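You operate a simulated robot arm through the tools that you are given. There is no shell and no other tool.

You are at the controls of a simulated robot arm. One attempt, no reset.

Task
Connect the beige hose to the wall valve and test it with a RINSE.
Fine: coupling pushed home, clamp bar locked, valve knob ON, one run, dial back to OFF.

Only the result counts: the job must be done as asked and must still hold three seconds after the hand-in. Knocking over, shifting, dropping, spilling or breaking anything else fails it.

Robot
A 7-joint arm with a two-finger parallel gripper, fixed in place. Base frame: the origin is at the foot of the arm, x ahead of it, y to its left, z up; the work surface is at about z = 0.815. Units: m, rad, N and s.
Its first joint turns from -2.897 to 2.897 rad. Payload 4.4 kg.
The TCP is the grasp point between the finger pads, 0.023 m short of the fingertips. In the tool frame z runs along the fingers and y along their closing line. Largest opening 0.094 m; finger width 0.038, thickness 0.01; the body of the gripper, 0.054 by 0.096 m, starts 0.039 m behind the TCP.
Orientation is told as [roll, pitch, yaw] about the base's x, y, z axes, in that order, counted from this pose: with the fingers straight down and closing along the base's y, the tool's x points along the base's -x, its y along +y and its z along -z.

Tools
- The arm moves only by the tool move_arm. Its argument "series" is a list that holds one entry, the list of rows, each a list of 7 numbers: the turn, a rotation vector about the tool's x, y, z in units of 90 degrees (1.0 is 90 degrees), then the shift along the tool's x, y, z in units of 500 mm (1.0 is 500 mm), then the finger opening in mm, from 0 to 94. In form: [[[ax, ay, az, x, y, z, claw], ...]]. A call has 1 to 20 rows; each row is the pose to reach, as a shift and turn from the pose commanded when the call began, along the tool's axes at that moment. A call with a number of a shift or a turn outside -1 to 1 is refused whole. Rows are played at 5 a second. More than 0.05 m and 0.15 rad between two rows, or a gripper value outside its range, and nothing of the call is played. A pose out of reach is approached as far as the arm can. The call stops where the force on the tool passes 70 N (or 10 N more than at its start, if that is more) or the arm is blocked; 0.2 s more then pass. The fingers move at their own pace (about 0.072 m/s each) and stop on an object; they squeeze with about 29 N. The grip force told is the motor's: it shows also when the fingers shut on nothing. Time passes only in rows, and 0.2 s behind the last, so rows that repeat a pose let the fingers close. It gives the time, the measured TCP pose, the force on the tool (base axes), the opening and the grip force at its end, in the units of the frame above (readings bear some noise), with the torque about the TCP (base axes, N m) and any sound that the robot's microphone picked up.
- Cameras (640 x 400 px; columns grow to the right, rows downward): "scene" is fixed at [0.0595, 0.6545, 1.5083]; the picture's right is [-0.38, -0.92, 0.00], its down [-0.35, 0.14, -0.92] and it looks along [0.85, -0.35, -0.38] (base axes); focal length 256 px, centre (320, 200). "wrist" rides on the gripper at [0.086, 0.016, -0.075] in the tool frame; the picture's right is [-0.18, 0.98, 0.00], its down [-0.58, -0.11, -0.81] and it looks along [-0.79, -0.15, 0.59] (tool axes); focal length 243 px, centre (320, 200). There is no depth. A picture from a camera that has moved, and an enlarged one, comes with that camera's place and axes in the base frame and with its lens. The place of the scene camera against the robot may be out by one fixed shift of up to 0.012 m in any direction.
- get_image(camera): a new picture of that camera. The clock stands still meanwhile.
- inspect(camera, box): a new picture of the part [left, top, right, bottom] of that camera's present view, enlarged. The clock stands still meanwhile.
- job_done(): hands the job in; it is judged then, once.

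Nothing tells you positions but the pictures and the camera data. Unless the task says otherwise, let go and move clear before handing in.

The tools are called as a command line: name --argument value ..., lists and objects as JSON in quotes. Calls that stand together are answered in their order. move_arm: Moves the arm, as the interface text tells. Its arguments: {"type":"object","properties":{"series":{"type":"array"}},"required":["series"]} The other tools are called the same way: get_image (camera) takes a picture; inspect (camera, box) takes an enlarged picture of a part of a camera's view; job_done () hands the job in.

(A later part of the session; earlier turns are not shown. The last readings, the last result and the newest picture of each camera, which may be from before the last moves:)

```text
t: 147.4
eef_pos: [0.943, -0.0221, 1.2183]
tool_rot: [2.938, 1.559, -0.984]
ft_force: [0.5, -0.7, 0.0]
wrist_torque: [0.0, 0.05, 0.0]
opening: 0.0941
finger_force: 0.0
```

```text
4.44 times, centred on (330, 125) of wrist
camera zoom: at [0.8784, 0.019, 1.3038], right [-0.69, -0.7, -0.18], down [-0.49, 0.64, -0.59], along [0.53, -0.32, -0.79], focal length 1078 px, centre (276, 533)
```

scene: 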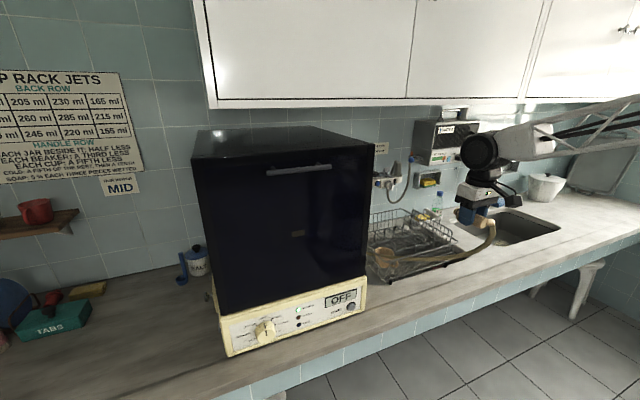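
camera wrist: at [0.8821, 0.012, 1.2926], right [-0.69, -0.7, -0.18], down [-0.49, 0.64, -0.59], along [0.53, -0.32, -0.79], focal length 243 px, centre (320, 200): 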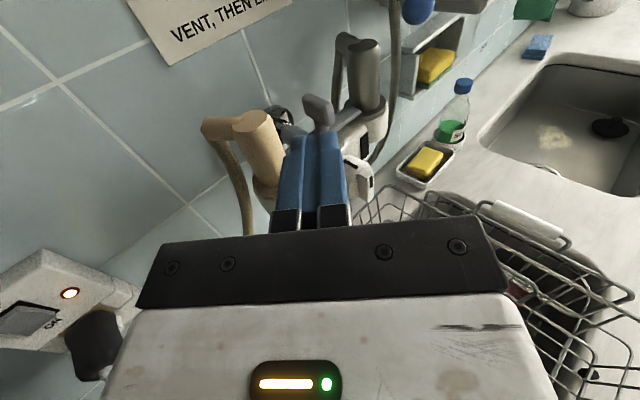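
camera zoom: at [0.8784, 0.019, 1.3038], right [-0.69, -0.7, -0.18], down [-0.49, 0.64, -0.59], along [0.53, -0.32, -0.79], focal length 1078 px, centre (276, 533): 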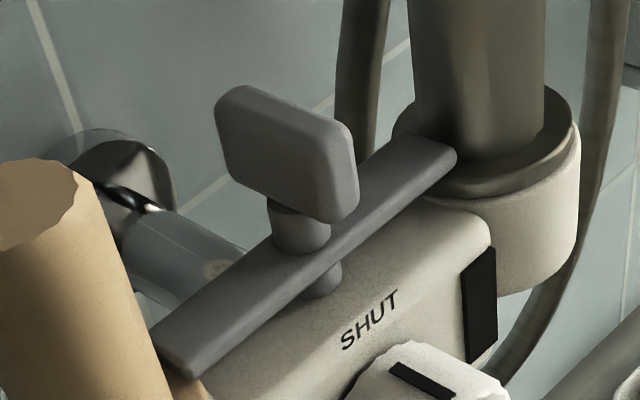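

The knob is still at SHUT and the bar is still about 4–5° short. I'll tilt the hand nose-down 30°, which lifts the box clear of the knob, and push the bar end again.

move_arm --series '[[[0, -0.067, 0, -0.01, 0.012, 0.033, 50], [0, -0.133, 0, -0.03, 0.024, 0.066, 20], [0, -0.2, 0, -0.055, 0.036, 0.1, 0], [0, -0.267, 0, -0.08, 0.048, 0.132, 0], [0, -0.333, 0, -0.108, 0.058, 0.164, 0], [0, -0.333, 0, -0.108, 0.058, 0.164, 0]]]'

get_image --camera "wrist"

inspect --camera "wrist" --box '[200, 30, 400, 220]'

```text
t: 148.8
eef_pos: [0.9819, -0.1031, 1.1662]
tool_rot: [0.005, 1.057, 2.365]
ft_force: [-0.9, 0.0, -0.1]
wrist_torque: [0.04, 0.0, 0.01]
opening: 0.0
finger_force: 29.1
```

```text
taken
camera wrist: at [0.9541, -0.0983, 1.2767], right [-0.76, -0.64, -0.16], down [-0.63, 0.77, -0.11], along [0.19, 0.02, -0.98], focal length 243 px, centre (320, 200)
```

wrist: 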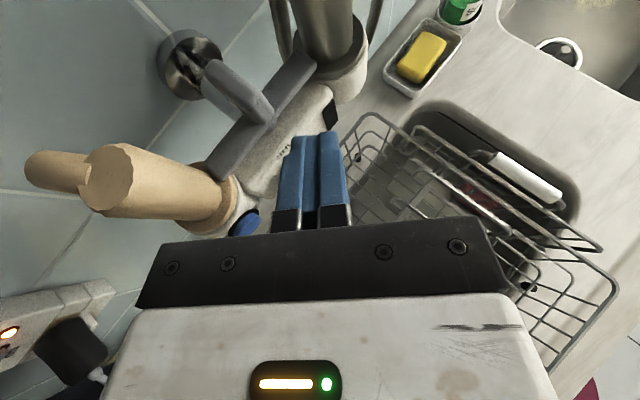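

```text
2.11 times, centred on (300, 125) of wrist
camera zoom: at [0.9541, -0.0983, 1.2767], right [-0.76, -0.64, -0.16], down [-0.63, 0.77, -0.11], along [0.19, 0.02, -0.98], focal length 511 px, centre (362, 358)
```

zoom: 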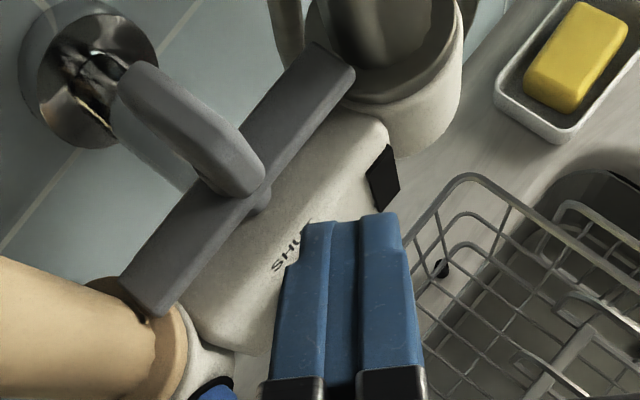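

From almost directly above, the bar measures within 0.5° of the line of the two cups and overlaps both flanges, so the clamp is locked. Next I'll return to the normal hand orientation to grip and turn the knob, backing out first.

move_arm --series '[[[0, 0, 0, 0.02, 0.02, -0.08, 0], [0, 0, 0, 0.02, 0.05, -0.16, 0], [0, -0.083, 0, 0.0, 0.08, -0.22, 0], [0, -0.167, 0, -0.02, 0.11, -0.28, 20], [0, -0.25, 0, -0.04, 0.14, -0.34, 40], [0, -0.333, 0, -0.06, 0.165, -0.4, 40], [0, -0.417, 0, -0.08, 0.19, -0.45, 40], [0, -0.5, 0, -0.1, 0.21, -0.5, 40], [0, -0.583, 0, -0.11, 0.23, -0.53, 40], [0, -0.667, 0, -0.121, 0.248, -0.555, 40], [0, -0.667, 0, -0.121, 0.248, -0.555, 40]]]'

move_arm --series '[[[0, 0, 0.09, 0, 0, 0, 40], [0, 0, 0.18, 0, 0, 0, 40], [0, 0, 0.27, 0, 0, 0, 40], [0, 0, 0.36, 0, 0, 0, 40], [0, 0, 0.45, 0, 0, 0, 40], [0, 0, 0.54, 0, 0, 0, 40], [0, 0, 0.63, 0, 0, 0, 40], [0, 0, 0.72, 0, 0, 0, 40], [0, 0, 0.81, 0, 0, 0, 40], [0, 0, 0.9, 0, 0, 0, 40], [0, 0, 0.98, 0, 0, 0, 40], [0, 0, 0.98, 0, 0, 0, 40]]]'

```text
t: 151.2
eef_pos: [0.6997, 0.0018, 1.2479]
tool_rot: [0.002, 0.009, 2.36]
ft_force: [0.4, -0.9, -0.2]
wrist_torque: [-0.01, 0.03, 0.01]
opening: 0.04
finger_force: 0.1
```

```text
t: 153.8
eef_pos: [0.7003, 0.0007, 1.2492]
tool_rot: [-0.011, 0.003, 0.821]
ft_force: [0.7, 0.3, 0.2]
wrist_torque: [0.0, 0.02, 0.03]
opening: 0.0402
finger_force: 0.1
```

move_arm --series '[[[0, 0, 0.09, 0, 0, 0, 40], [0, 0, 0.18, 0, 0, 0, 40], [0, 0, 0.27, 0, 0, 0, 40], [0, 0, 0.36, 0, 0, 0, 40], [0, 0, 0.45, 0, 0, 0, 40], [0, 0, 0.5227, 0, 0, 0, 40], [0, 0, 0.5227, 0, 0, 0, 40]]]'

move_arm --series '[[[0, -0.08, 0, -0.03, -0.025, 0.02, 40], [0, -0.16, 0, -0.06, -0.05, 0.04, 40], [0, -0.24, 0, -0.09, -0.075, 0.06, 40], [0, -0.32, 0, -0.12, -0.1, 0.08, 40], [0, -0.4, 0, -0.15, -0.125, 0.1, 40], [0, -0.48, 0, -0.18, -0.15, 0.12, 40], [0, -0.56, 0, -0.21, -0.18, 0.15, 40], [0, -0.62, 0, -0.25, -0.2, 0.18, 40], [0, -0.667, 0, -0.3, -0.222, 0.22, 40], [0, -0.667, 0, -0.3, -0.222, 0.22, 40]]]'

get_image --camera "wrist"

inspect --camera "wrist" --box '[240, 60, 420, 220]'

inspect --camera "scene" --box '[365, 145, 425, 205]'

```text
t: 155.4
eef_pos: [0.7001, 0.0009, 1.2485]
tool_rot: [-0.009, -0.006, 0.0]
ft_force: [-0.4, 0.6, -0.7]
wrist_torque: [-0.03, 0.03, 0.02]
opening: 0.04
finger_force: 0.0
```

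```text
t: 157.6
eef_pos: [0.8509, -0.1108, 1.1415]
tool_rot: [-0.019, -1.056, 0.017]
ft_force: [-0.4, 0.0, 0.1]
wrist_torque: [0.01, 0.05, 0.01]
opening: 0.0399
finger_force: 0.0
```

```text
taken
camera wrist: at [0.7437, -0.0949, 1.1024], right [0.09, 0.98, 0.15], down [-0.42, -0.1, 0.9], along [0.91, -0.14, 0.4], focal length 243 px, centre (320, 200)
```

wrist: 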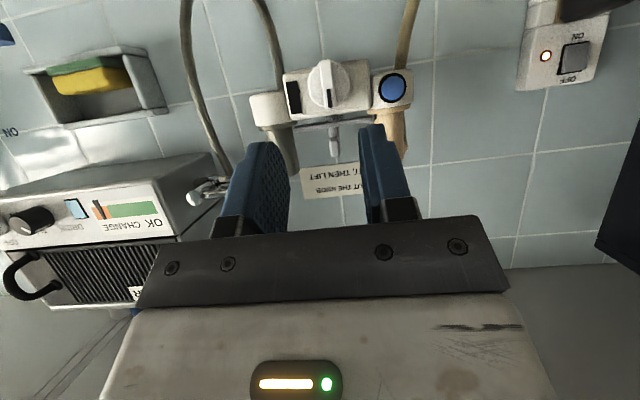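

```text
2.50 times, centred on (330, 140) of wrist
camera zoom: at [0.7437, -0.0949, 1.1024], right [0.09, 0.98, 0.15], down [-0.42, -0.1, 0.9], along [0.91, -0.14, 0.4], focal length 606 px, centre (295, 350)
```

zoom: 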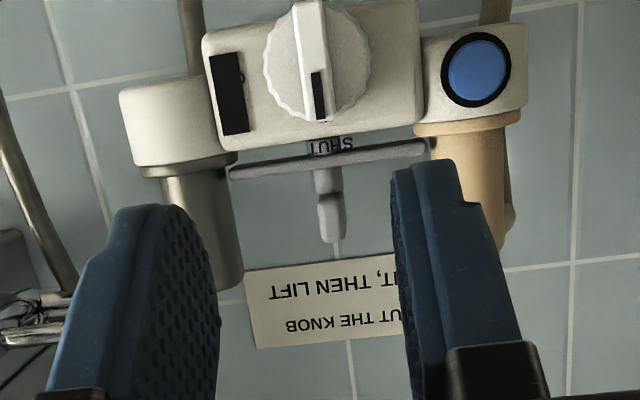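

```text
6.67 times, centred on (395, 175) of scene
camera zoom: at [0.0595, 0.6545, 1.5083], right [-0.38, -0.92, 0.0], down [-0.35, 0.14, -0.92], along [0.85, -0.35, -0.38], focal length 1704 px, centre (-180, 367)
```

zoom: 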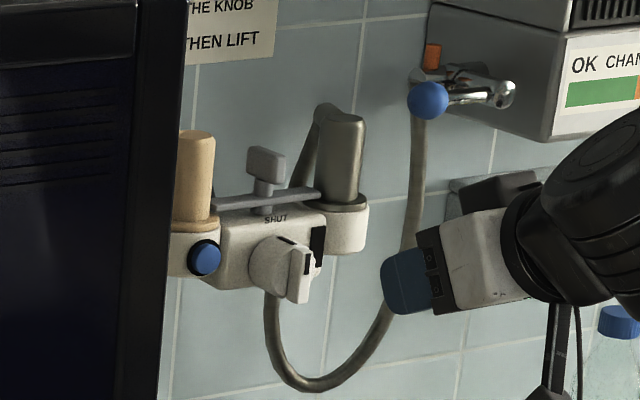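

The scene view confirms the bar spans both flanges. The knob axis is at about (y -0.109, z 1.097), with the handle upright at SHUT. I'll move the open fingers up to straddle the handle.

move_arm --series '[[[0, 0, 0, -0.01, 0.001, 0.06, 30], [0, 0, 0, -0.02, 0.002, 0.12, 30], [0, 0, 0, -0.03, 0.004, 0.18, 30], [0, 0, 0, -0.036, 0.005, 0.215, 30], [0, 0, 0, -0.036, 0.005, 0.215, 30]]]'

get_image --camera "wrist"

inspect --camera "scene" --box '[370, 150, 415, 195]'

```text
t: 158.8
eef_pos: [0.9526, -0.1082, 1.1024]
tool_rot: [-0.018, -1.054, 0.016]
ft_force: [-0.1, 0.4, -0.1]
wrist_torque: [0.0, 0.03, -0.03]
opening: 0.0298
finger_force: 0.1
```

```text
taken
camera wrist: at [0.8459, -0.0918, 1.0639], right [0.09, 0.98, 0.15], down [-0.41, -0.1, 0.9], along [0.91, -0.14, 0.4], focal length 243 px, centre (320, 200)
```

wrist: 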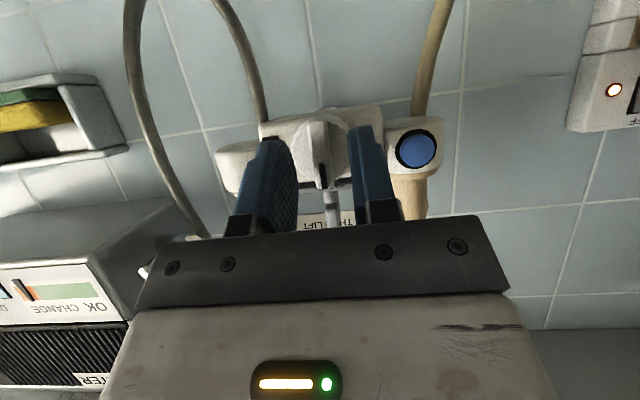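

```text
8.89 times, centred on (392, 172) of scene
camera zoom: at [0.0595, 0.6545, 1.5083], right [-0.38, -0.92, 0.0], down [-0.35, 0.14, -0.92], along [0.85, -0.35, -0.38], focal length 2272 px, centre (-324, 444)
```

zoom: 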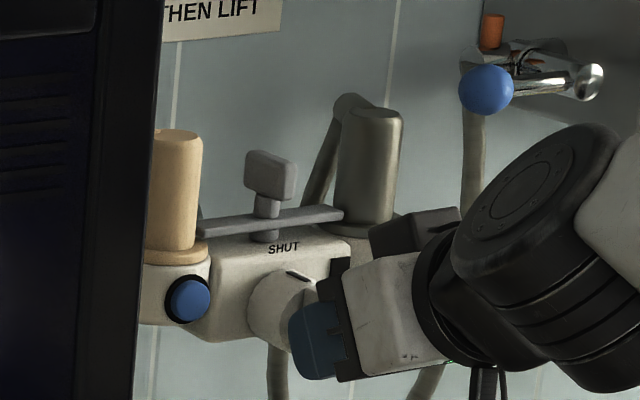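

move_arm --series '[[[0, 0, 0, -0.004, -0.001, 0.016, 30], [0, 0, 0, -0.008, -0.002, 0.03, 30], [0, 0, 0, -0.0096, -0.002, 0.039, 30], [0, 0, 0, -0.0096, -0.002, 0.039, 30]]]'

inspect --camera "wrist" --box '[220, 100, 430, 240]'

```text
t: 159.5
eef_pos: [0.9652, -0.1099, 1.0991]
tool_rot: [-0.019, -1.053, 0.021]
ft_force: [-60.4, 5.1, 10.2]
wrist_torque: [0.01, -0.67, -0.45]
opening: 0.0299
finger_force: 0.1
stopped in row 3: the force on the tool passed its limit at 115 N (the readings are from after the stop); the commanded pose is now the measured one
```

```text
2.86 times, centred on (325, 170) of wrist
camera zoom: at [0.8581, -0.0934, 1.0613], right [0.09, 0.98, 0.15], down [-0.41, -0.1, 0.91], along [0.91, -0.14, 0.4], focal length 693 px, centre (306, 286)
```

zoom: 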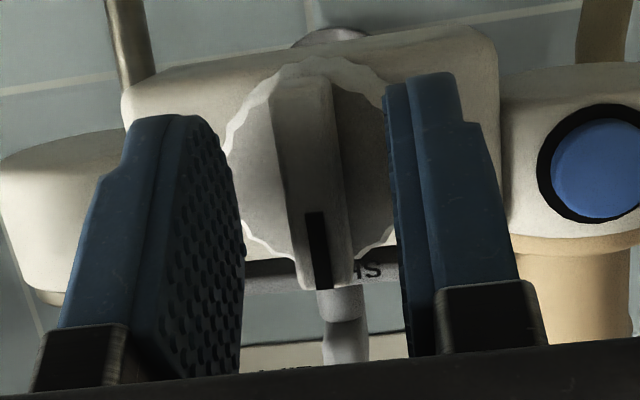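

move_arm --series '[[[0, 0, 0, 0, 0, -0.006, 30], [0, 0, 0, 0, 0, -0.006, 20], [0, 0, 0, 0, 0, -0.006, 10], [0, 0, 0, 0, 0, -0.006, 2], [0, 0, 0, 0, 0, -0.006, 2], [0, 0, 0, 0, 0, -0.006, 2]]]'

inspect --camera "wrist" --box '[220, 100, 430, 240]'

```text
t: 160.9
eef_pos: [0.9643, -0.1097, 1.1]
tool_rot: [-0.019, -1.051, 0.02]
ft_force: [11.2, -3.4, -1.5]
wrist_torque: [0.56, -0.13, -0.27]
opening: 0.0107
finger_force: 44.7
```

```text
2.86 times, centred on (325, 170) of wrist
camera zoom: at [0.857, -0.0934, 1.0618], right [0.09, 0.98, 0.15], down [-0.41, -0.1, 0.91], along [0.91, -0.14, 0.4], focal length 693 px, centre (306, 286)
```

zoom: 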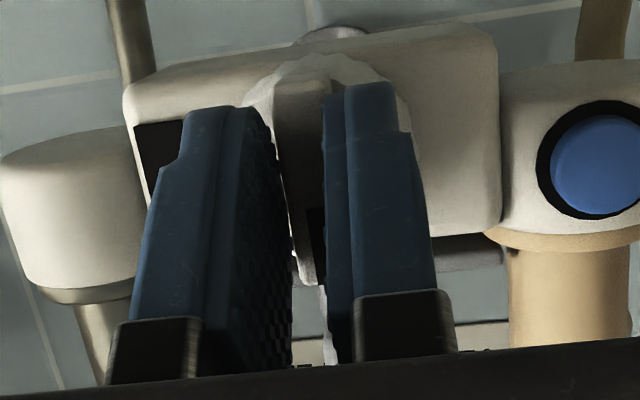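

The handle is gripped (10.7 mm). Turning it clockwise, as seen from the front, about the knob axis toward ON, first 45°.

move_arm --series '[[[-0.041, 0, 0.0725, 0, 0, 0, 2], [-0.0821, 0, 0.1451, 0, 0, 0, 2], [-0.1231, 0, 0.2176, 0, 0, 0, 2], [-0.1641, 0, 0.2901, 0, 0, 0, 2], [-0.2052, 0, 0.3627, 0, 0, 0, 2], [-0.2462, 0, 0.4352, 0, 0, 0, 2], [-0.2462, 0, 0.4352, 0, 0, 0, 2]]]'

get_image --camera "wrist"

inspect --camera "scene" --box '[370, 150, 415, 195]'

```text
t: 162.5
eef_pos: [0.9642, -0.1109, 1.0998]
tool_rot: [1.101, -0.667, -0.89]
ft_force: [15.8, -56.1, -5.3]
wrist_torque: [-0.15, -0.3, -1.44]
opening: 0.0108
finger_force: 45.2
```

```text
taken
camera wrist: at [0.857, -0.0722, 1.0838], right [0.09, 0.59, 0.8], down [-0.41, -0.71, 0.57], along [0.91, -0.39, 0.18], focal length 243 px, centre (320, 200)
```

wrist: 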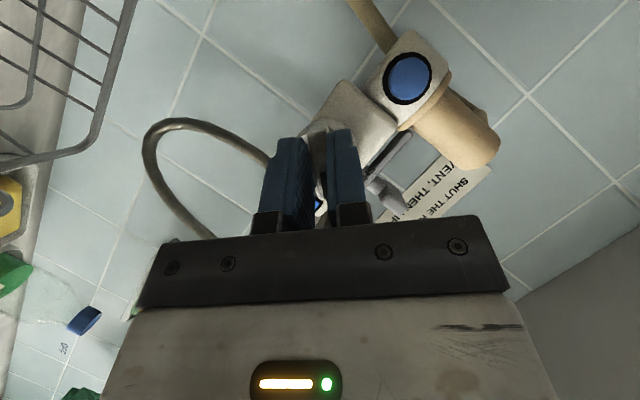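

```text
8.89 times, centred on (392, 172) of scene
camera zoom: at [0.0595, 0.6545, 1.5083], right [-0.38, -0.92, 0.0], down [-0.35, 0.14, -0.92], along [0.85, -0.35, -0.38], focal length 2272 px, centre (-324, 444)
```

zoom: 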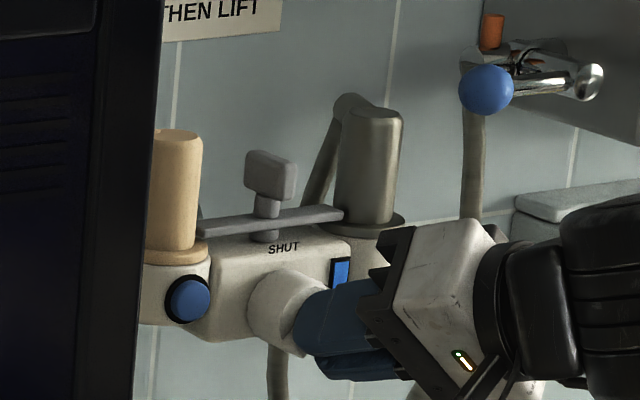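

The indicator beside the knob turned blue, so water is coming on. There's some sideways load because the hand is slightly off the knob's axis; I'll correct that while turning the remaining 45°.

move_arm --series '[[[0, 0, 0, 0.001, -0.006, 0, 2], [-0.041, 0, 0.0725, 0.001, -0.008, 0, 2], [-0.0821, 0, 0.1451, 0.001, -0.009, 0, 2], [-0.1231, 0, 0.2176, 0.002, -0.01, 0, 2], [-0.1641, 0, 0.2901, 0.002, -0.011, 0.001, 2], [-0.2052, 0, 0.3627, 0.002, -0.012, 0.001, 2], [-0.2462, 0, 0.4352, 0.002, -0.0135, 0.001, 2], [-0.2462, 0, 0.4352, 0.002, -0.0135, 0.001, 2]]]'

get_image --camera "wrist"

inspect --camera "scene" --box '[370, 150, 415, 195]'

```text
t: 164.3
eef_pos: [0.9631, -0.1115, 1.0981]
tool_rot: [1.567, -0.008, -1.049]
ft_force: [-10.3, 13.2, 41.9]
wrist_torque: [0.09, -0.88, 1.59]
opening: 0.0108
finger_force: 44.8
```

```text
taken
camera wrist: at [0.8567, -0.0732, 1.1133], right [0.09, -0.15, 0.98], down [-0.41, -0.91, -0.1], along [0.91, -0.4, -0.14], focal length 243 px, centre (320, 200)
```

wrist: 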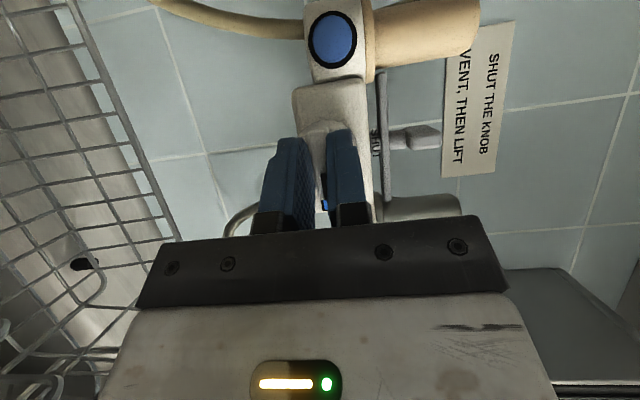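

```text
8.89 times, centred on (392, 172) of scene
camera zoom: at [0.0595, 0.6545, 1.5083], right [-0.38, -0.92, 0.0], down [-0.35, 0.14, -0.92], along [0.85, -0.35, -0.38], focal length 2272 px, centre (-324, 444)
```

zoom: 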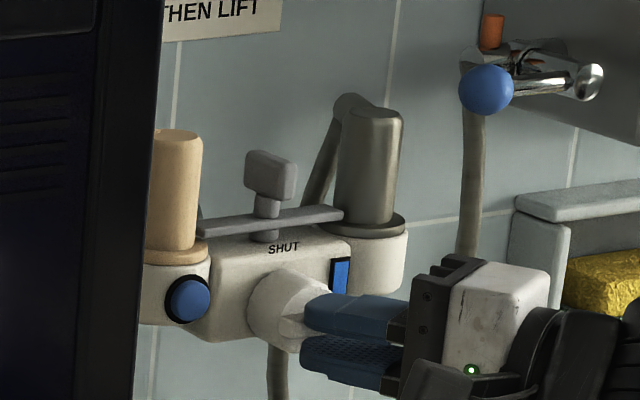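

move_arm --series '[[[0, 0, 0, 0, 0, 0, 12], [0, 0, 0, 0, 0, 0, 24], [0, 0, 0, 0, 0, 0, 30], [0, 0, 0, 0, 0, -0.05, 30], [0, 0, 0, 0, 0, -0.12, 30], [0, 0, 0, 0, 0, -0.2, 30], [0, 0, 0, 0, 0, -0.2, 30]]]'

get_image --camera "wrist"

inspect --camera "wrist" --box '[240, 40, 420, 220]'

inspect --camera "scene" --box '[370, 150, 415, 195]'

```text
t: 165.9
eef_pos: [0.8755, -0.1625, 1.0967]
tool_rot: [1.561, -0.008, -1.056]
ft_force: [-0.3, -0.2, -0.5]
wrist_torque: [0.01, -0.04, 0.0]
opening: 0.0298
finger_force: 0.1
```

```text
taken
camera wrist: at [0.7687, -0.1242, 1.1124], right [0.09, -0.15, 0.98], down [-0.41, -0.9, -0.1], along [0.91, -0.4, -0.15], focal length 243 px, centre (320, 200)
```

wrist: 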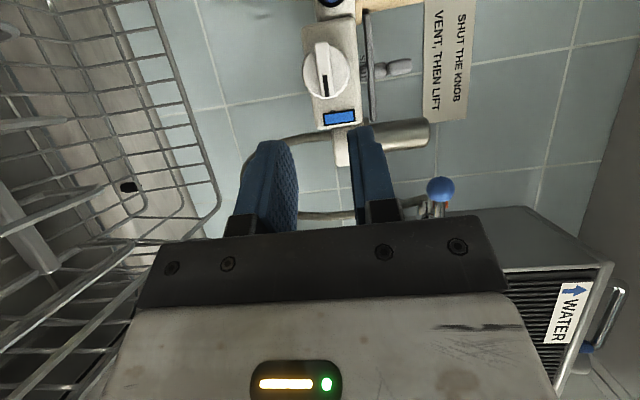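

```text
2.22 times, centred on (330, 130) of wrist
camera zoom: at [0.7687, -0.1242, 1.1124], right [0.09, -0.15, 0.98], down [-0.41, -0.9, -0.1], along [0.91, -0.4, -0.15], focal length 539 px, centre (298, 356)
```

zoom: 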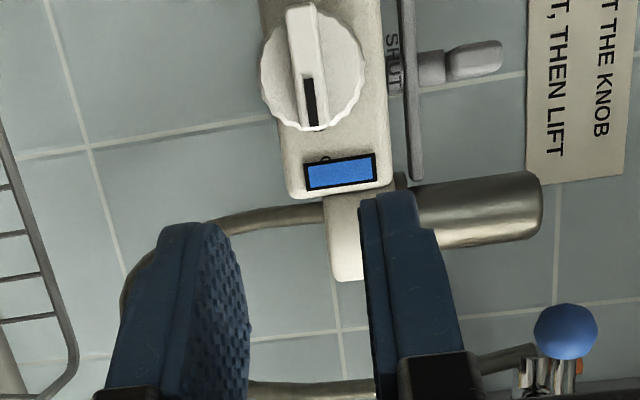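

```text
8.89 times, centred on (392, 172) of scene
camera zoom: at [0.0595, 0.6545, 1.5083], right [-0.38, -0.92, 0.0], down [-0.35, 0.14, -0.92], along [0.85, -0.35, -0.38], focal length 2272 px, centre (-324, 444)
```

zoom: 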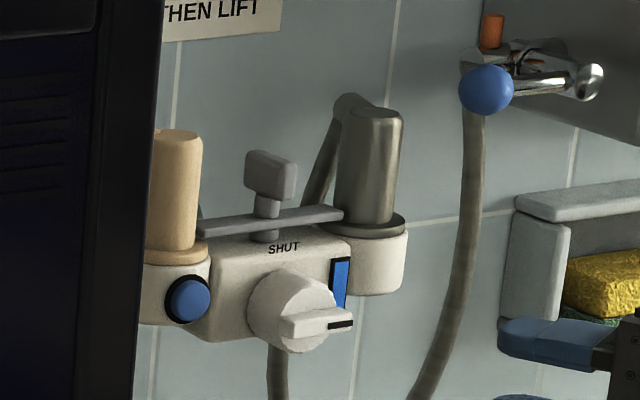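

The knob points to the blue window (ON) and the bar is still across both flanges. Now the machine panel; I'll have a look at it.

inspect --camera "scene" --box '[215, 275, 375, 360]'

inspect --camera "scene" --box '[235, 300, 305, 350]'

get_image --camera "scene"

```text
4.00 times, centred on (295, 318) of scene
camera zoom: at [0.0595, 0.6545, 1.5083], right [-0.38, -0.92, 0.0], down [-0.35, 0.14, -0.92], along [0.85, -0.35, -0.38], focal length 1022 px, centre (420, -270)
```

zoom: 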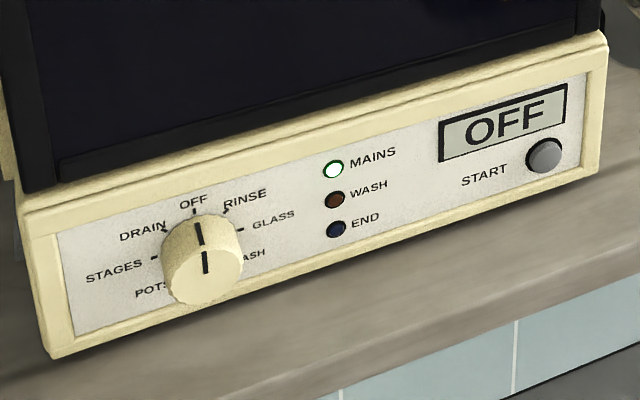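

```text
8.00 times, centred on (270, 325) of scene
camera zoom: at [0.0595, 0.6545, 1.5083], right [-0.38, -0.92, 0.0], down [-0.35, 0.14, -0.92], along [0.85, -0.35, -0.38], focal length 2044 px, centre (720, -800)
```

zoom: 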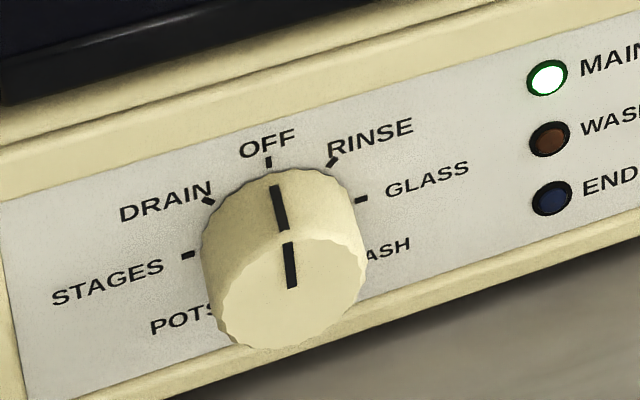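

```text
taken
```

scene: 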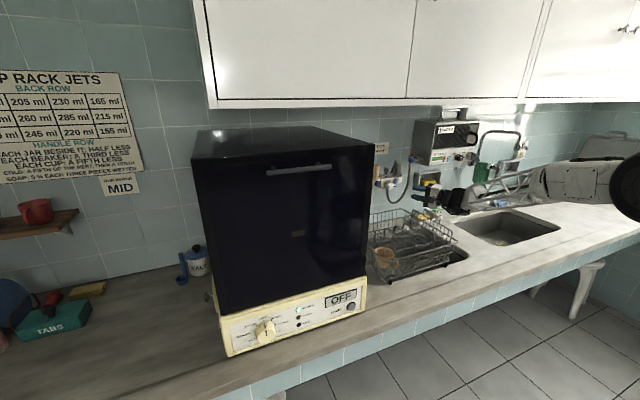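

The dial's marks are 45° apart: OFF at the top and RINSE one step clockwise. I'll bring the hand back, flip it so the camera is on top, and move it to the machine's front.

move_arm --series '[[[0.041, 0, -0.0725, 0.029, 0.026, -0.02, 30], [0.0821, 0, -0.1451, 0.058, 0.052, -0.04, 30], [0.1231, 0, -0.2176, 0.086, 0.077, -0.06, 30], [0.1641, 0, -0.2901, 0.115, 0.103, -0.08, 30], [0.2052, 0, -0.3627, 0.144, 0.129, -0.1, 30], [0.2462, 0, -0.4352, 0.173, 0.155, -0.11, 30], [0.2872, 0, -0.5077, 0.202, 0.18, -0.12, 30], [0.3283, 0, -0.5803, 0.231, 0.206, -0.13, 30], [0.3693, 0, -0.6528, 0.26, 0.232, -0.14, 30], [0.4103, 0, -0.7253, 0.288, 0.258, -0.15, 30], [0.4514, 0, -0.7979, 0.317, 0.283, -0.155, 30], [0.4924, 0, -0.8704, 0.346, 0.309, -0.161, 30], [0.4924, 0, -0.8704, 0.346, 0.309, -0.161, 30]]]'

move_arm --series '[[[0, 0.083, 0, 0.02, 0.05, -0.04, 50], [0, 0.167, 0, 0.04, 0.1, -0.08, 70], [0, 0.25, 0, 0.06, 0.15, -0.12, 70], [0, 0.333, 0, 0.08, 0.2, -0.16, 70], [0, 0.417, 0, 0.1, 0.25, -0.2, 70], [0, 0.5, 0, 0.12, 0.3, -0.24, 70], [0, 0.583, 0, 0.14, 0.35, -0.28, 70], [0, 0.667, 0, 0.16, 0.4, -0.32, 70], [0, 0.667, 0, 0.18, 0.44, -0.36, 70], [0, 0.667, 0, 0.18, 0.44, -0.36, 70]]]'

get_image --camera "scene"

```text
t: 168.7
eef_pos: [0.7214, -0.0504, 1.2492]
tool_rot: [-0.021, -1.052, 0.021]
ft_force: [-0.1, -0.8, -0.4]
wrist_torque: [-0.05, 0.0, 0.01]
opening: 0.0301
finger_force: 0.1
```

```text
t: 170.9
eef_pos: [0.5204, 0.1704, 1.259]
tool_rot: [-0.011, -0.003, 0.002]
ft_force: [-0.1, -0.1, -0.2]
wrist_torque: [-0.01, -0.02, 0.01]
opening: 0.0699
finger_force: 0.0
```

```text
taken
```

scene: 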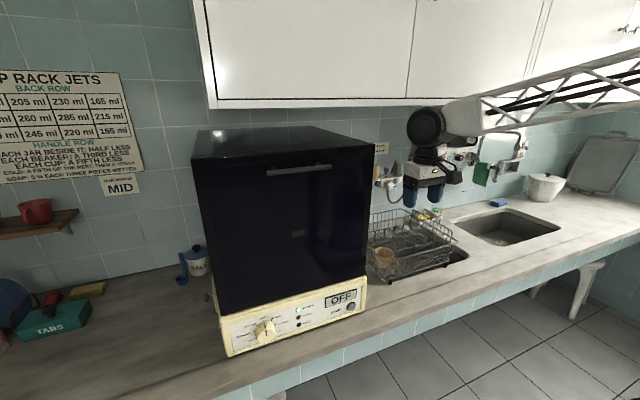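

move_arm --series '[[[0, 0, -0.083, 0.017, 0.042, 0.018, 70], [0, 0, -0.167, 0.033, 0.083, 0.037, 70], [0, 0, -0.25, 0.05, 0.125, 0.055, 70], [0, 0, -0.333, 0.067, 0.167, 0.073, 70], [0, 0, -0.417, 0.083, 0.208, 0.092, 70], [0, 0, -0.5, 0.1, 0.25, 0.11, 70], [0, 0, -0.583, 0.117, 0.292, 0.128, 70], [0, 0, -0.667, 0.133, 0.333, 0.147, 70], [0, 0, -0.75, 0.15, 0.375, 0.165, 70], [0, 0, -0.833, 0.167, 0.417, 0.183, 70], [0, 0, -0.917, 0.183, 0.458, 0.202, 70], [0, 0, -1.0, 0.2, 0.5, 0.22, 70], [0, 0, -1.0, 0.2, 0.5, 0.22, 70]]]'

move_arm --series '[[[0, 0, -0.083, 0, 0, 0, 70], [0, 0, -0.167, 0, 0, 0, 70], [0, 0, -0.25, 0, 0, 0, 70], [0, 0, -0.333, 0, 0, 0, 70], [0, 0, -0.417, 0, 0, 0, 70], [0, 0, -0.5, 0, 0, 0, 70], [0, 0, -0.583, 0, 0, 0, 70], [0, 0, -0.667, 0, 0, 0, 70], [0, 0, -0.75, 0, 0, 0, 70], [0, 0, -0.833, 0, 0, 0, 70], [0, 0, -0.917, 0, 0, 0, 70], [0, 0, -1.0, 0, 0, 0, 70], [0, 0, -1.0, 0, 0, 0, 70]]]'

get_image --camera "scene"

```text
t: 173.7
eef_pos: [0.4215, 0.4181, 1.1457]
tool_rot: [-0.006, 0.011, 1.574]
ft_force: [-0.6, 0.8, -0.3]
wrist_torque: [0.01, -0.01, -0.01]
opening: 0.0701
finger_force: 0.0
```

```text
t: 176.5
eef_pos: [0.4204, 0.4171, 1.1457]
tool_rot: [0.011, 0.006, -3.138]
ft_force: [-0.2, -0.5, -0.6]
wrist_torque: [0.0, -0.03, 0.01]
opening: 0.0701
finger_force: 0.0
```

```text
taken
```

scene: 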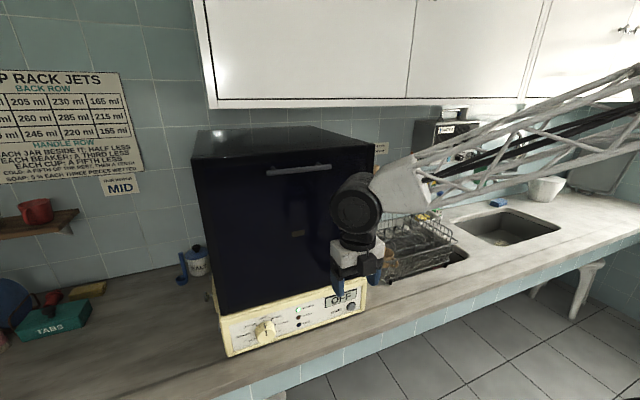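

move_arm --series '[[[0, 0.083, 0, 0.01, -0.024, 0.024, 70], [0, 0.167, 0, 0.02, -0.048, 0.049, 70], [0, 0.25, 0, 0.03, -0.072, 0.073, 70], [0, 0.333, 0, 0.04, -0.095, 0.097, 70], [0, 0.417, 0, 0.05, -0.119, 0.122, 70], [0, 0.5, 0, 0.06, -0.143, 0.146, 70], [0, 0.583, 0, 0.07, -0.167, 0.17, 70], [0, 0.667, 0, 0.08, -0.19, 0.195, 70], [0, 0.75, 0, 0.09, -0.215, 0.219, 70], [0, 0.833, 0, 0.1, -0.238, 0.243, 70], [0, 0.917, 0, 0.11, -0.262, 0.268, 70], [0, 0.98, 0, 0.12, -0.286, 0.292, 70], [0, 0.98, 0, 0.12, -0.286, 0.292, 70]]]'

get_image --camera "wrist"

get_image --camera "scene"

```text
t: 179.3
eef_pos: [0.4789, 0.5599, 0.9976]
tool_rot: [0.368, 1.543, -2.77]
ft_force: [0.4, 0.4, -0.1]
wrist_torque: [0.0, -0.02, -0.04]
opening: 0.0696
finger_force: 0.0
```

```text
taken
camera wrist: at [0.4085, 0.5446, 1.0862], right [0.0, -0.98, -0.17], down [-0.82, 0.1, -0.56], along [0.57, 0.14, -0.81], focal length 243 px, centre (320, 200)
```

wrist: 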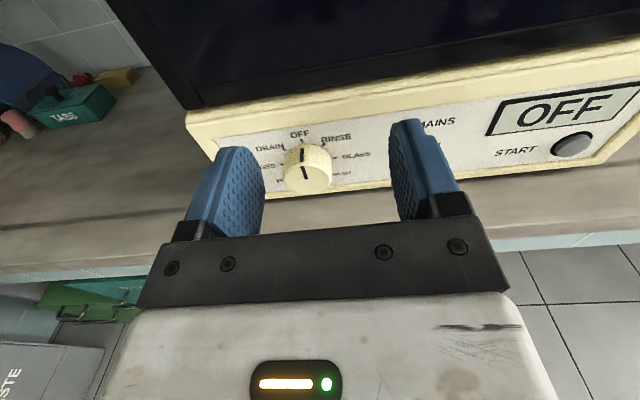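

```text
taken
```

scene: 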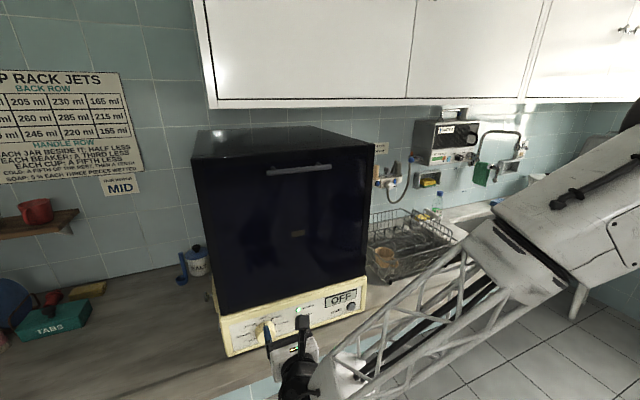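

inspect --camera "wrist" --box '[240, 110, 400, 210]'

inspect --camera "wrist" --box '[400, 70, 640, 220]'

```text
4.00 times, centred on (320, 160) of wrist
camera zoom: at [0.4085, 0.5446, 1.0862], right [0.0, -0.98, -0.17], down [-0.82, 0.1, -0.56], along [0.57, 0.14, -0.81], focal length 970 px, centre (320, 360)
```

zoom: 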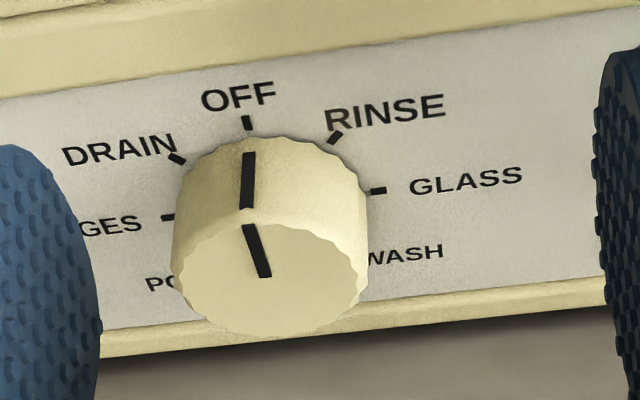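

```text
2.67 times, centred on (520, 145) of wrist
camera zoom: at [0.4085, 0.5446, 1.0862], right [0.0, -0.98, -0.17], down [-0.82, 0.1, -0.56], along [0.57, 0.14, -0.81], focal length 647 px, centre (-213, 347)
```

zoom: 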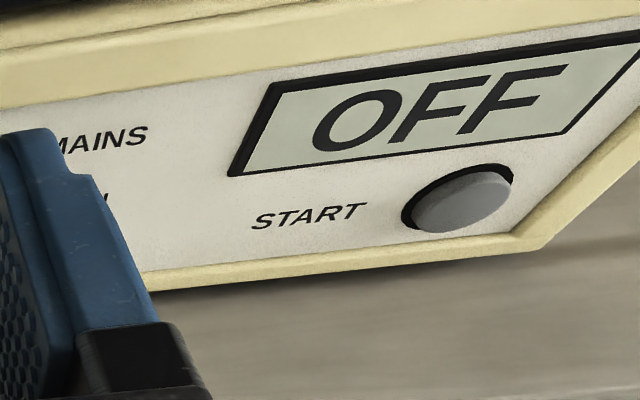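

The dial is clear from here: axis at y ≈ 0.596, z ≈ 0.8755, front face at x ≈ 0.585, panel at x ≈ 0.615. I'll line up in front of it with the fingers open 70 mm.

move_arm --series '[[[0, 0, 0, -0.06, -0.018, 0.027, 70], [0, 0, 0, -0.12, -0.037, 0.054, 70], [0, 0, 0, -0.18, -0.055, 0.081, 70], [0, 0, 0, -0.2407, -0.0738, 0.1087, 70], [0, 0, 0, -0.2407, -0.0738, 0.1087, 70]]]'

get_image --camera "wrist"

get_image --camera "scene"

```text
t: 180.5
eef_pos: [0.5308, 0.5952, 0.8765]
tool_rot: [0.344, 1.541, -2.796]
ft_force: [0.6, -0.6, -0.8]
wrist_torque: [0.0, 0.03, 0.01]
opening: 0.0699
finger_force: 0.0
```

```text
taken
camera wrist: at [0.4596, 0.5802, 0.9647], right [0.0, -0.98, -0.17], down [-0.82, 0.1, -0.56], along [0.57, 0.14, -0.81], focal length 243 px, centre (320, 200)
```

wrist: 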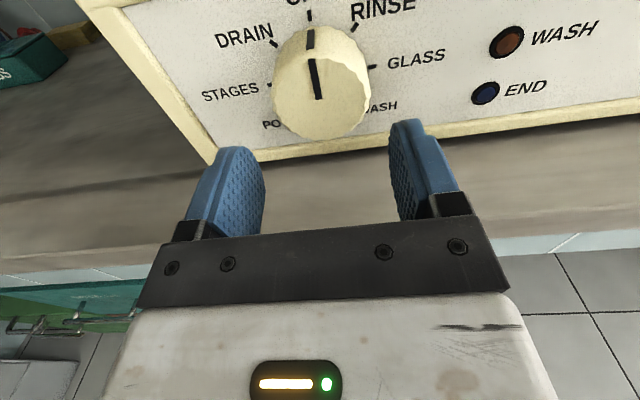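

```text
taken
```

scene: 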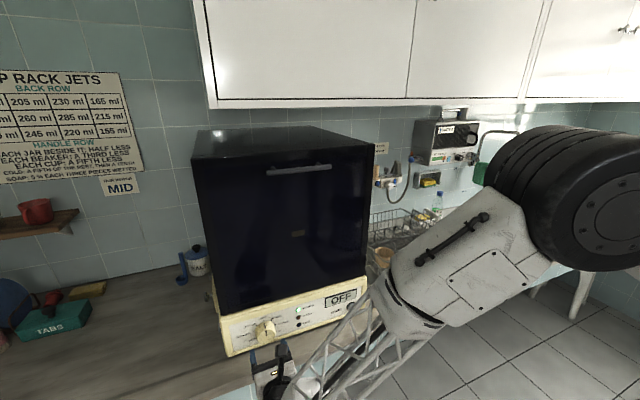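

move_arm --series '[[[0, 0, 0, 0.025, 0.0054, 0, 70], [0, 0, 0, 0.025, 0.0054, 0.04, 70], [0, 0, 0, 0.026, 0.0054, 0.07, 70], [0, 0, 0, 0.027, 0.0054, 0.088, 70], [0, 0, 0, 0.027, 0.0054, 0.088, 70]]]'

get_image --camera "wrist"

inspect --camera "scene" --box '[215, 290, 335, 400]'

```text
t: 181.7
eef_pos: [0.5763, 0.5922, 0.8895]
tool_rot: [0.351, 1.543, -2.789]
ft_force: [0.6, 0.2, -1.0]
wrist_torque: [0.0, -0.02, -0.02]
opening: 0.07
finger_force: 0.1
```

```text
taken
camera wrist: at [0.5044, 0.5774, 0.9769], right [0.0, -0.98, -0.17], down [-0.82, 0.1, -0.56], along [0.57, 0.14, -0.81], focal length 243 px, centre (320, 200)
```

wrist: 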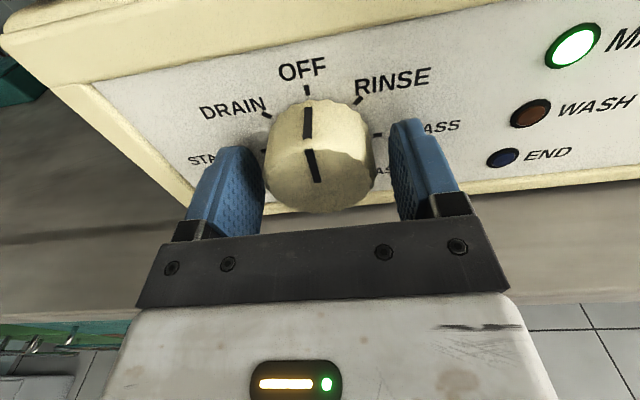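

```text
3.64 times, centred on (275, 345) of scene
camera zoom: at [0.0595, 0.6545, 1.5083], right [-0.38, -0.92, 0.0], down [-0.35, 0.14, -0.92], along [0.85, -0.35, -0.38], focal length 929 px, centre (484, -327)
```

zoom: 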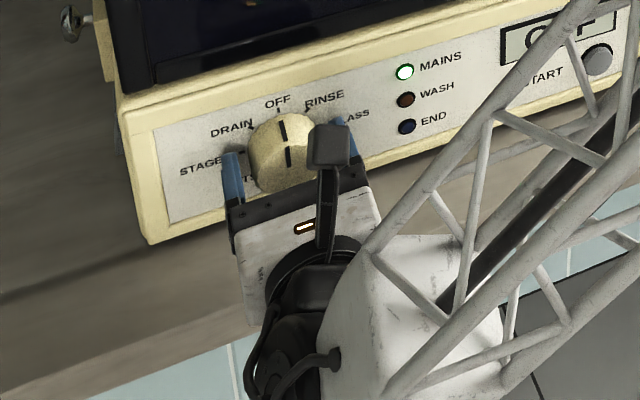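

move_arm --series '[[[0, 0, 0, 0, 0, 0, 58], [0, 0, 0, 0, 0, 0, 50], [0, 0, 0, 0, 0, 0, 42], [0, 0, 0, 0, 0, 0, 38], [0, 0, 0, 0, 0, 0, 38]]]'

get_image --camera "wrist"

```text
t: 182.9
eef_pos: [0.5755, 0.5921, 0.8886]
tool_rot: [0.344, 1.543, -2.796]
ft_force: [3.7, 2.5, -1.2]
wrist_torque: [0.02, 0.06, 0.01]
opening: 0.0531
finger_force: 44.7
```

```text
taken
camera wrist: at [0.5043, 0.5775, 0.977], right [0.0, -0.98, -0.17], down [-0.82, 0.1, -0.56], along [0.57, 0.14, -0.81], focal length 243 px, centre (320, 200)
```

wrist: 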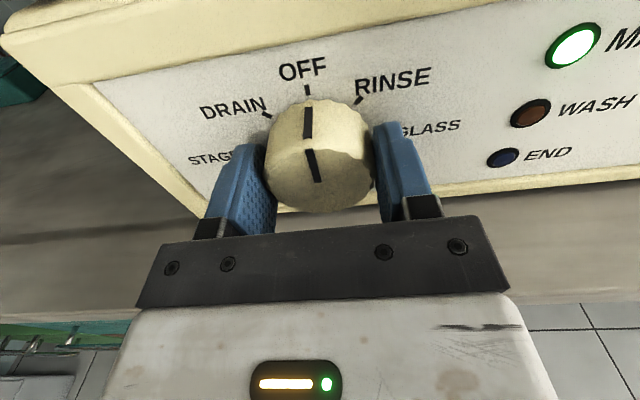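

The dial is gripped (53 mm), centred on its axis. Turning it 45° clockwise to RINSE.

move_arm --series '[[[0.001, 0, 0.083, 0, 0, 0, 38], [0.003, 0, 0.167, 0, 0, 0, 38], [0.005, 0, 0.25, 0, 0, 0, 38], [0.007, 0, 0.333, 0, 0, 0, 38], [0.009, 0, 0.417, 0, 0, 0, 38], [0.012, 0, 0.5, 0, 0, 0, 38], [0.012, 0, 0.5, 0, 0, 0, 38]]]'

get_image --camera "wrist"

inspect --camera "scene" --box '[215, 275, 375, 360]'

```text
t: 184.5
eef_pos: [0.5762, 0.5934, 0.8889]
tool_rot: [-1.542, 0.791, 1.612]
ft_force: [-5.2, 17.3, -8.5]
wrist_torque: [0.04, 0.71, 0.39]
opening: 0.053
finger_force: 45.0
```

```text
taken
camera wrist: at [0.5043, 0.5195, 0.9402], right [-0.01, -0.57, -0.82], down [-0.82, 0.47, -0.32], along [0.57, 0.67, -0.47], focal length 243 px, centre (320, 200)
```

wrist: 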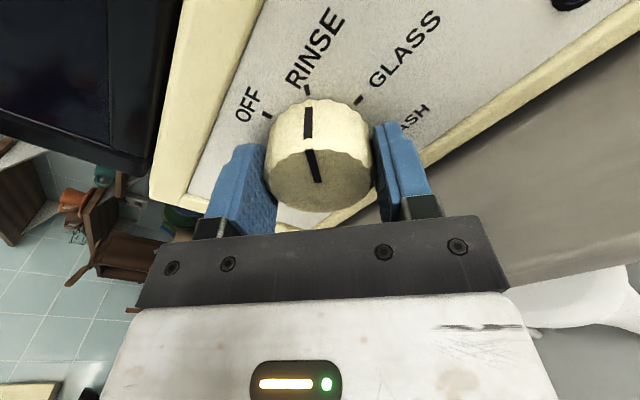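

```text
4.00 times, centred on (295, 318) of scene
camera zoom: at [0.0595, 0.6545, 1.5083], right [-0.38, -0.92, 0.0], down [-0.35, 0.14, -0.92], along [0.85, -0.35, -0.38], focal length 1022 px, centre (420, -270)
```

zoom: 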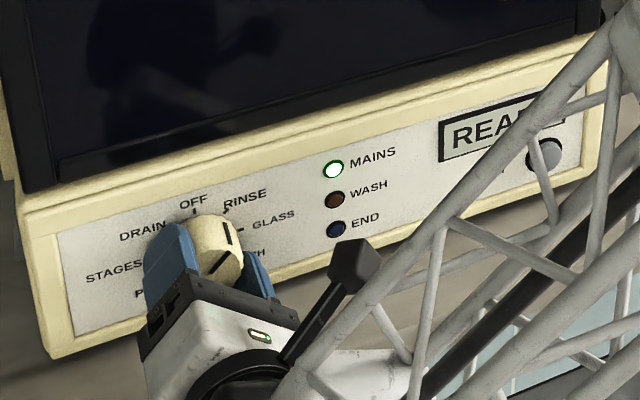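

The dial is on RINSE and the display shows READY. I'll let go, back off, and line up with the START button at about (0.597, 0.314, 0.868).

move_arm --series '[[[0, 0, 0, 0, 0, 0, 56], [0, 0, 0, 0, 0, 0, 70], [0, 0, 0, 0, 0, 0, 70], [0, 0, 0, 0, 0, -0.08, 70], [0, 0, 0, 0, 0, -0.165, 70], [0, 0, -0.07, 0.04, 0.05, -0.171, 50], [0, 0, -0.14, 0.09, 0.105, -0.171, 30], [0, 0, -0.21, 0.14, 0.163, -0.171, 10], [0, 0, -0.28, 0.19, 0.221, -0.171, 0], [0, 0, -0.35, 0.24, 0.28, -0.171, 0], [0, 0, -0.42, 0.29, 0.338, -0.171, 0], [-0.005, 0, -0.48, 0.33, 0.384, -0.171, 0], [-0.01, 0, -0.5, 0.3636, 0.423, -0.171, 0], [-0.01, 0, -0.5, 0.3636, 0.423, -0.171, 0]]]'

get_image --camera "wrist"

get_image --camera "scene"

```text
t: 187.5
eef_pos: [0.4962, 0.3134, 0.8712]
tool_rot: [0.382, 1.543, -2.755]
ft_force: [0.2, -0.2, 0.1]
wrist_torque: [-0.03, 0.02, -0.04]
opening: 0.0
finger_force: 29.1
```

```text
taken
camera wrist: at [0.4238, 0.2973, 0.9596], right [0.0, -0.98, -0.17], down [-0.82, 0.1, -0.56], along [0.57, 0.14, -0.81], focal length 243 px, centre (320, 200)
```

wrist: 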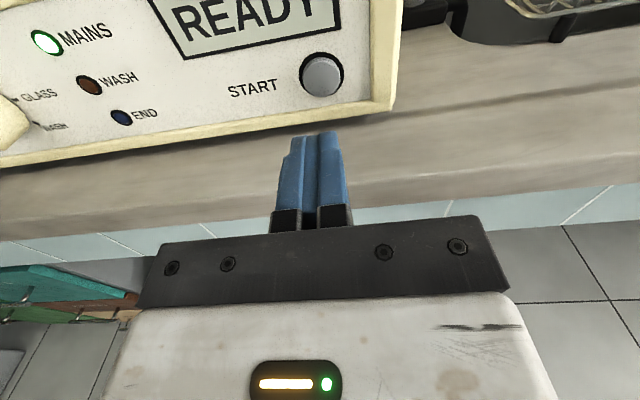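

```text
taken
```

scene: 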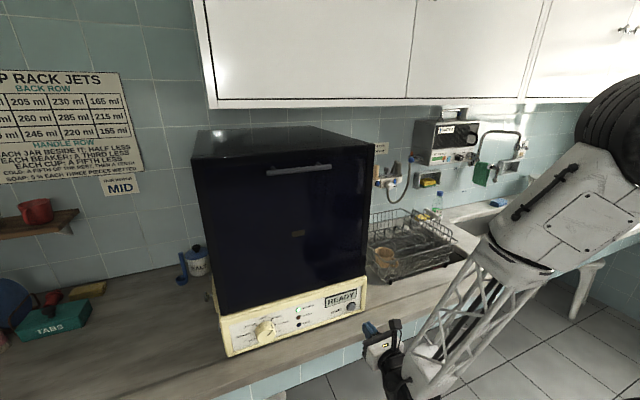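

move_arm --series '[[[0, 0, 0, 0, 0.002, 0.05, 0], [0, 0, 0, 0, 0.003, 0.1, 0], [0, 0, 0, 0, 0.003, 0.13, 0], [0, 0, 0, 0, 0.003, 0.13, 0]]]'

get_image --camera "wrist"

```text
t: 188.5
eef_pos: [0.5616, 0.3116, 0.87]
tool_rot: [0.354, 1.543, -2.784]
ft_force: [0.1, -0.1, -0.7]
wrist_torque: [-0.03, 0.03, 0.01]
opening: 0.0
finger_force: 29.0
```

```text
taken
camera wrist: at [0.4888, 0.2961, 0.958], right [0.0, -0.98, -0.17], down [-0.82, 0.1, -0.56], along [0.57, 0.14, -0.81], focal length 243 px, centre (320, 200)
```

wrist: 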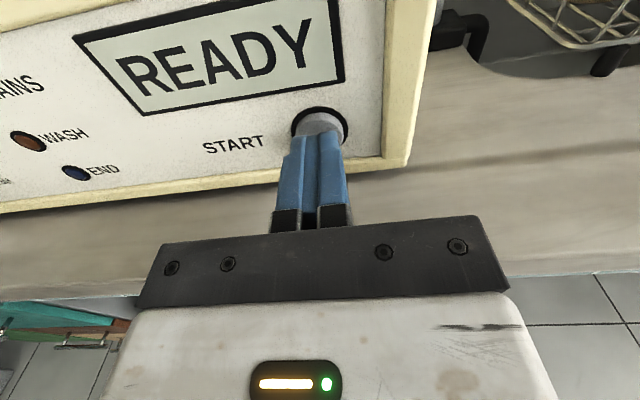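

move_arm --series '[[[0, 0, 0, 0, 0, 0.005, 0], [0, 0, 0, 0, 0, 0.01, 0], [0, 0, 0, 0, 0, 0.015, 0], [0, 0, 0, 0, 0, 0.015, 0]]]'

inspect --camera "scene" --box '[285, 280, 375, 330]'

```text
t: 189.5
eef_pos: [0.5671, 0.3111, 0.8704]
tool_rot: [0.355, 1.542, -2.779]
ft_force: [-0.8, 0.7, -1.0]
wrist_torque: [0.03, 0.02, -0.01]
opening: 0.0001
finger_force: 29.2
```

```text
7.11 times, centred on (330, 305) of scene
camera zoom: at [0.0595, 0.6545, 1.5083], right [-0.38, -0.92, 0.0], down [-0.35, 0.14, -0.92], along [0.85, -0.35, -0.38], focal length 1817 px, centre (249, -547)
```

zoom: 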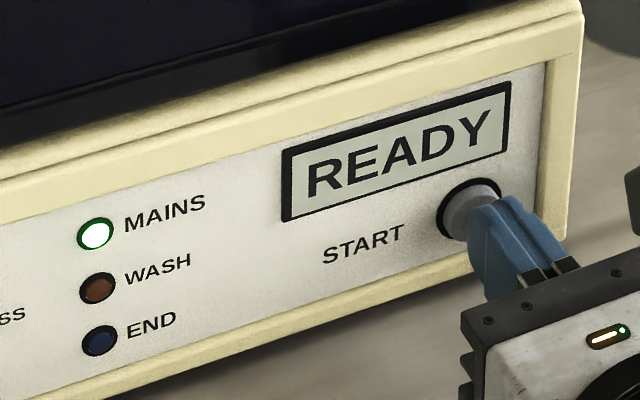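

move_arm --series '[[[0, 0, 0, 0, 0, 0.004, 0], [0, 0, 0, 0, 0, 0.008, 0], [0, 0, 0, 0, 0, 0.008, 0]]]'

inspect --camera "scene" --box '[285, 280, 375, 330]'

```text
t: 190.3
eef_pos: [0.5724, 0.3122, 0.8709]
tool_rot: [0.355, 1.543, -2.782]
ft_force: [0.6, 0.4, -0.2]
wrist_torque: [0.0, 0.03, 0.01]
opening: 0.0
finger_force: 29.4
```

```text
7.11 times, centred on (330, 305) of scene
camera zoom: at [0.0595, 0.6545, 1.5083], right [-0.38, -0.92, 0.0], down [-0.35, 0.14, -0.92], along [0.85, -0.35, -0.38], focal length 1817 px, centre (249, -547)
```

zoom: 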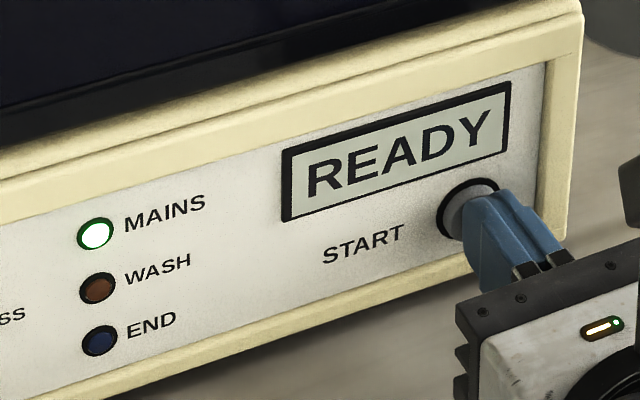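

move_arm --series '[[[0, 0, 0, 0, 0, 0.004, 0], [0, 0, 0, 0, 0, 0.008, 0], [0, 0, 0, 0, 0, 0.008, 0]]]'

inspect --camera "scene" --box '[285, 280, 375, 330]'

```text
t: 191.1
eef_pos: [0.5768, 0.3121, 0.8704]
tool_rot: [0.356, 1.543, -2.781]
ft_force: [-1.5, -1.0, -1.6]
wrist_torque: [-0.01, 0.03, 0.0]
opening: 0.0
finger_force: 28.7
heard: click
```

```text
7.11 times, centred on (330, 305) of scene
camera zoom: at [0.0595, 0.6545, 1.5083], right [-0.38, -0.92, 0.0], down [-0.35, 0.14, -0.92], along [0.85, -0.35, -0.38], focal length 1817 px, centre (249, -547)
```

zoom: 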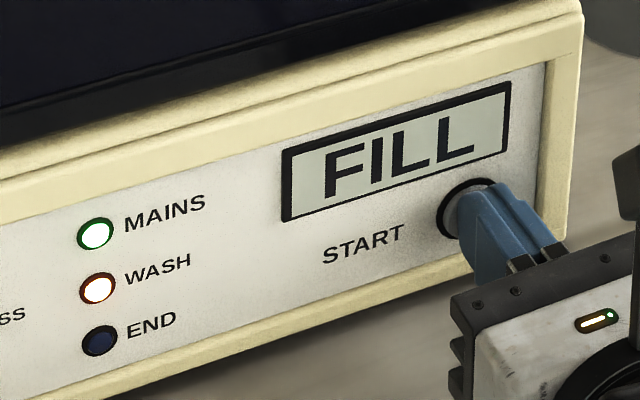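

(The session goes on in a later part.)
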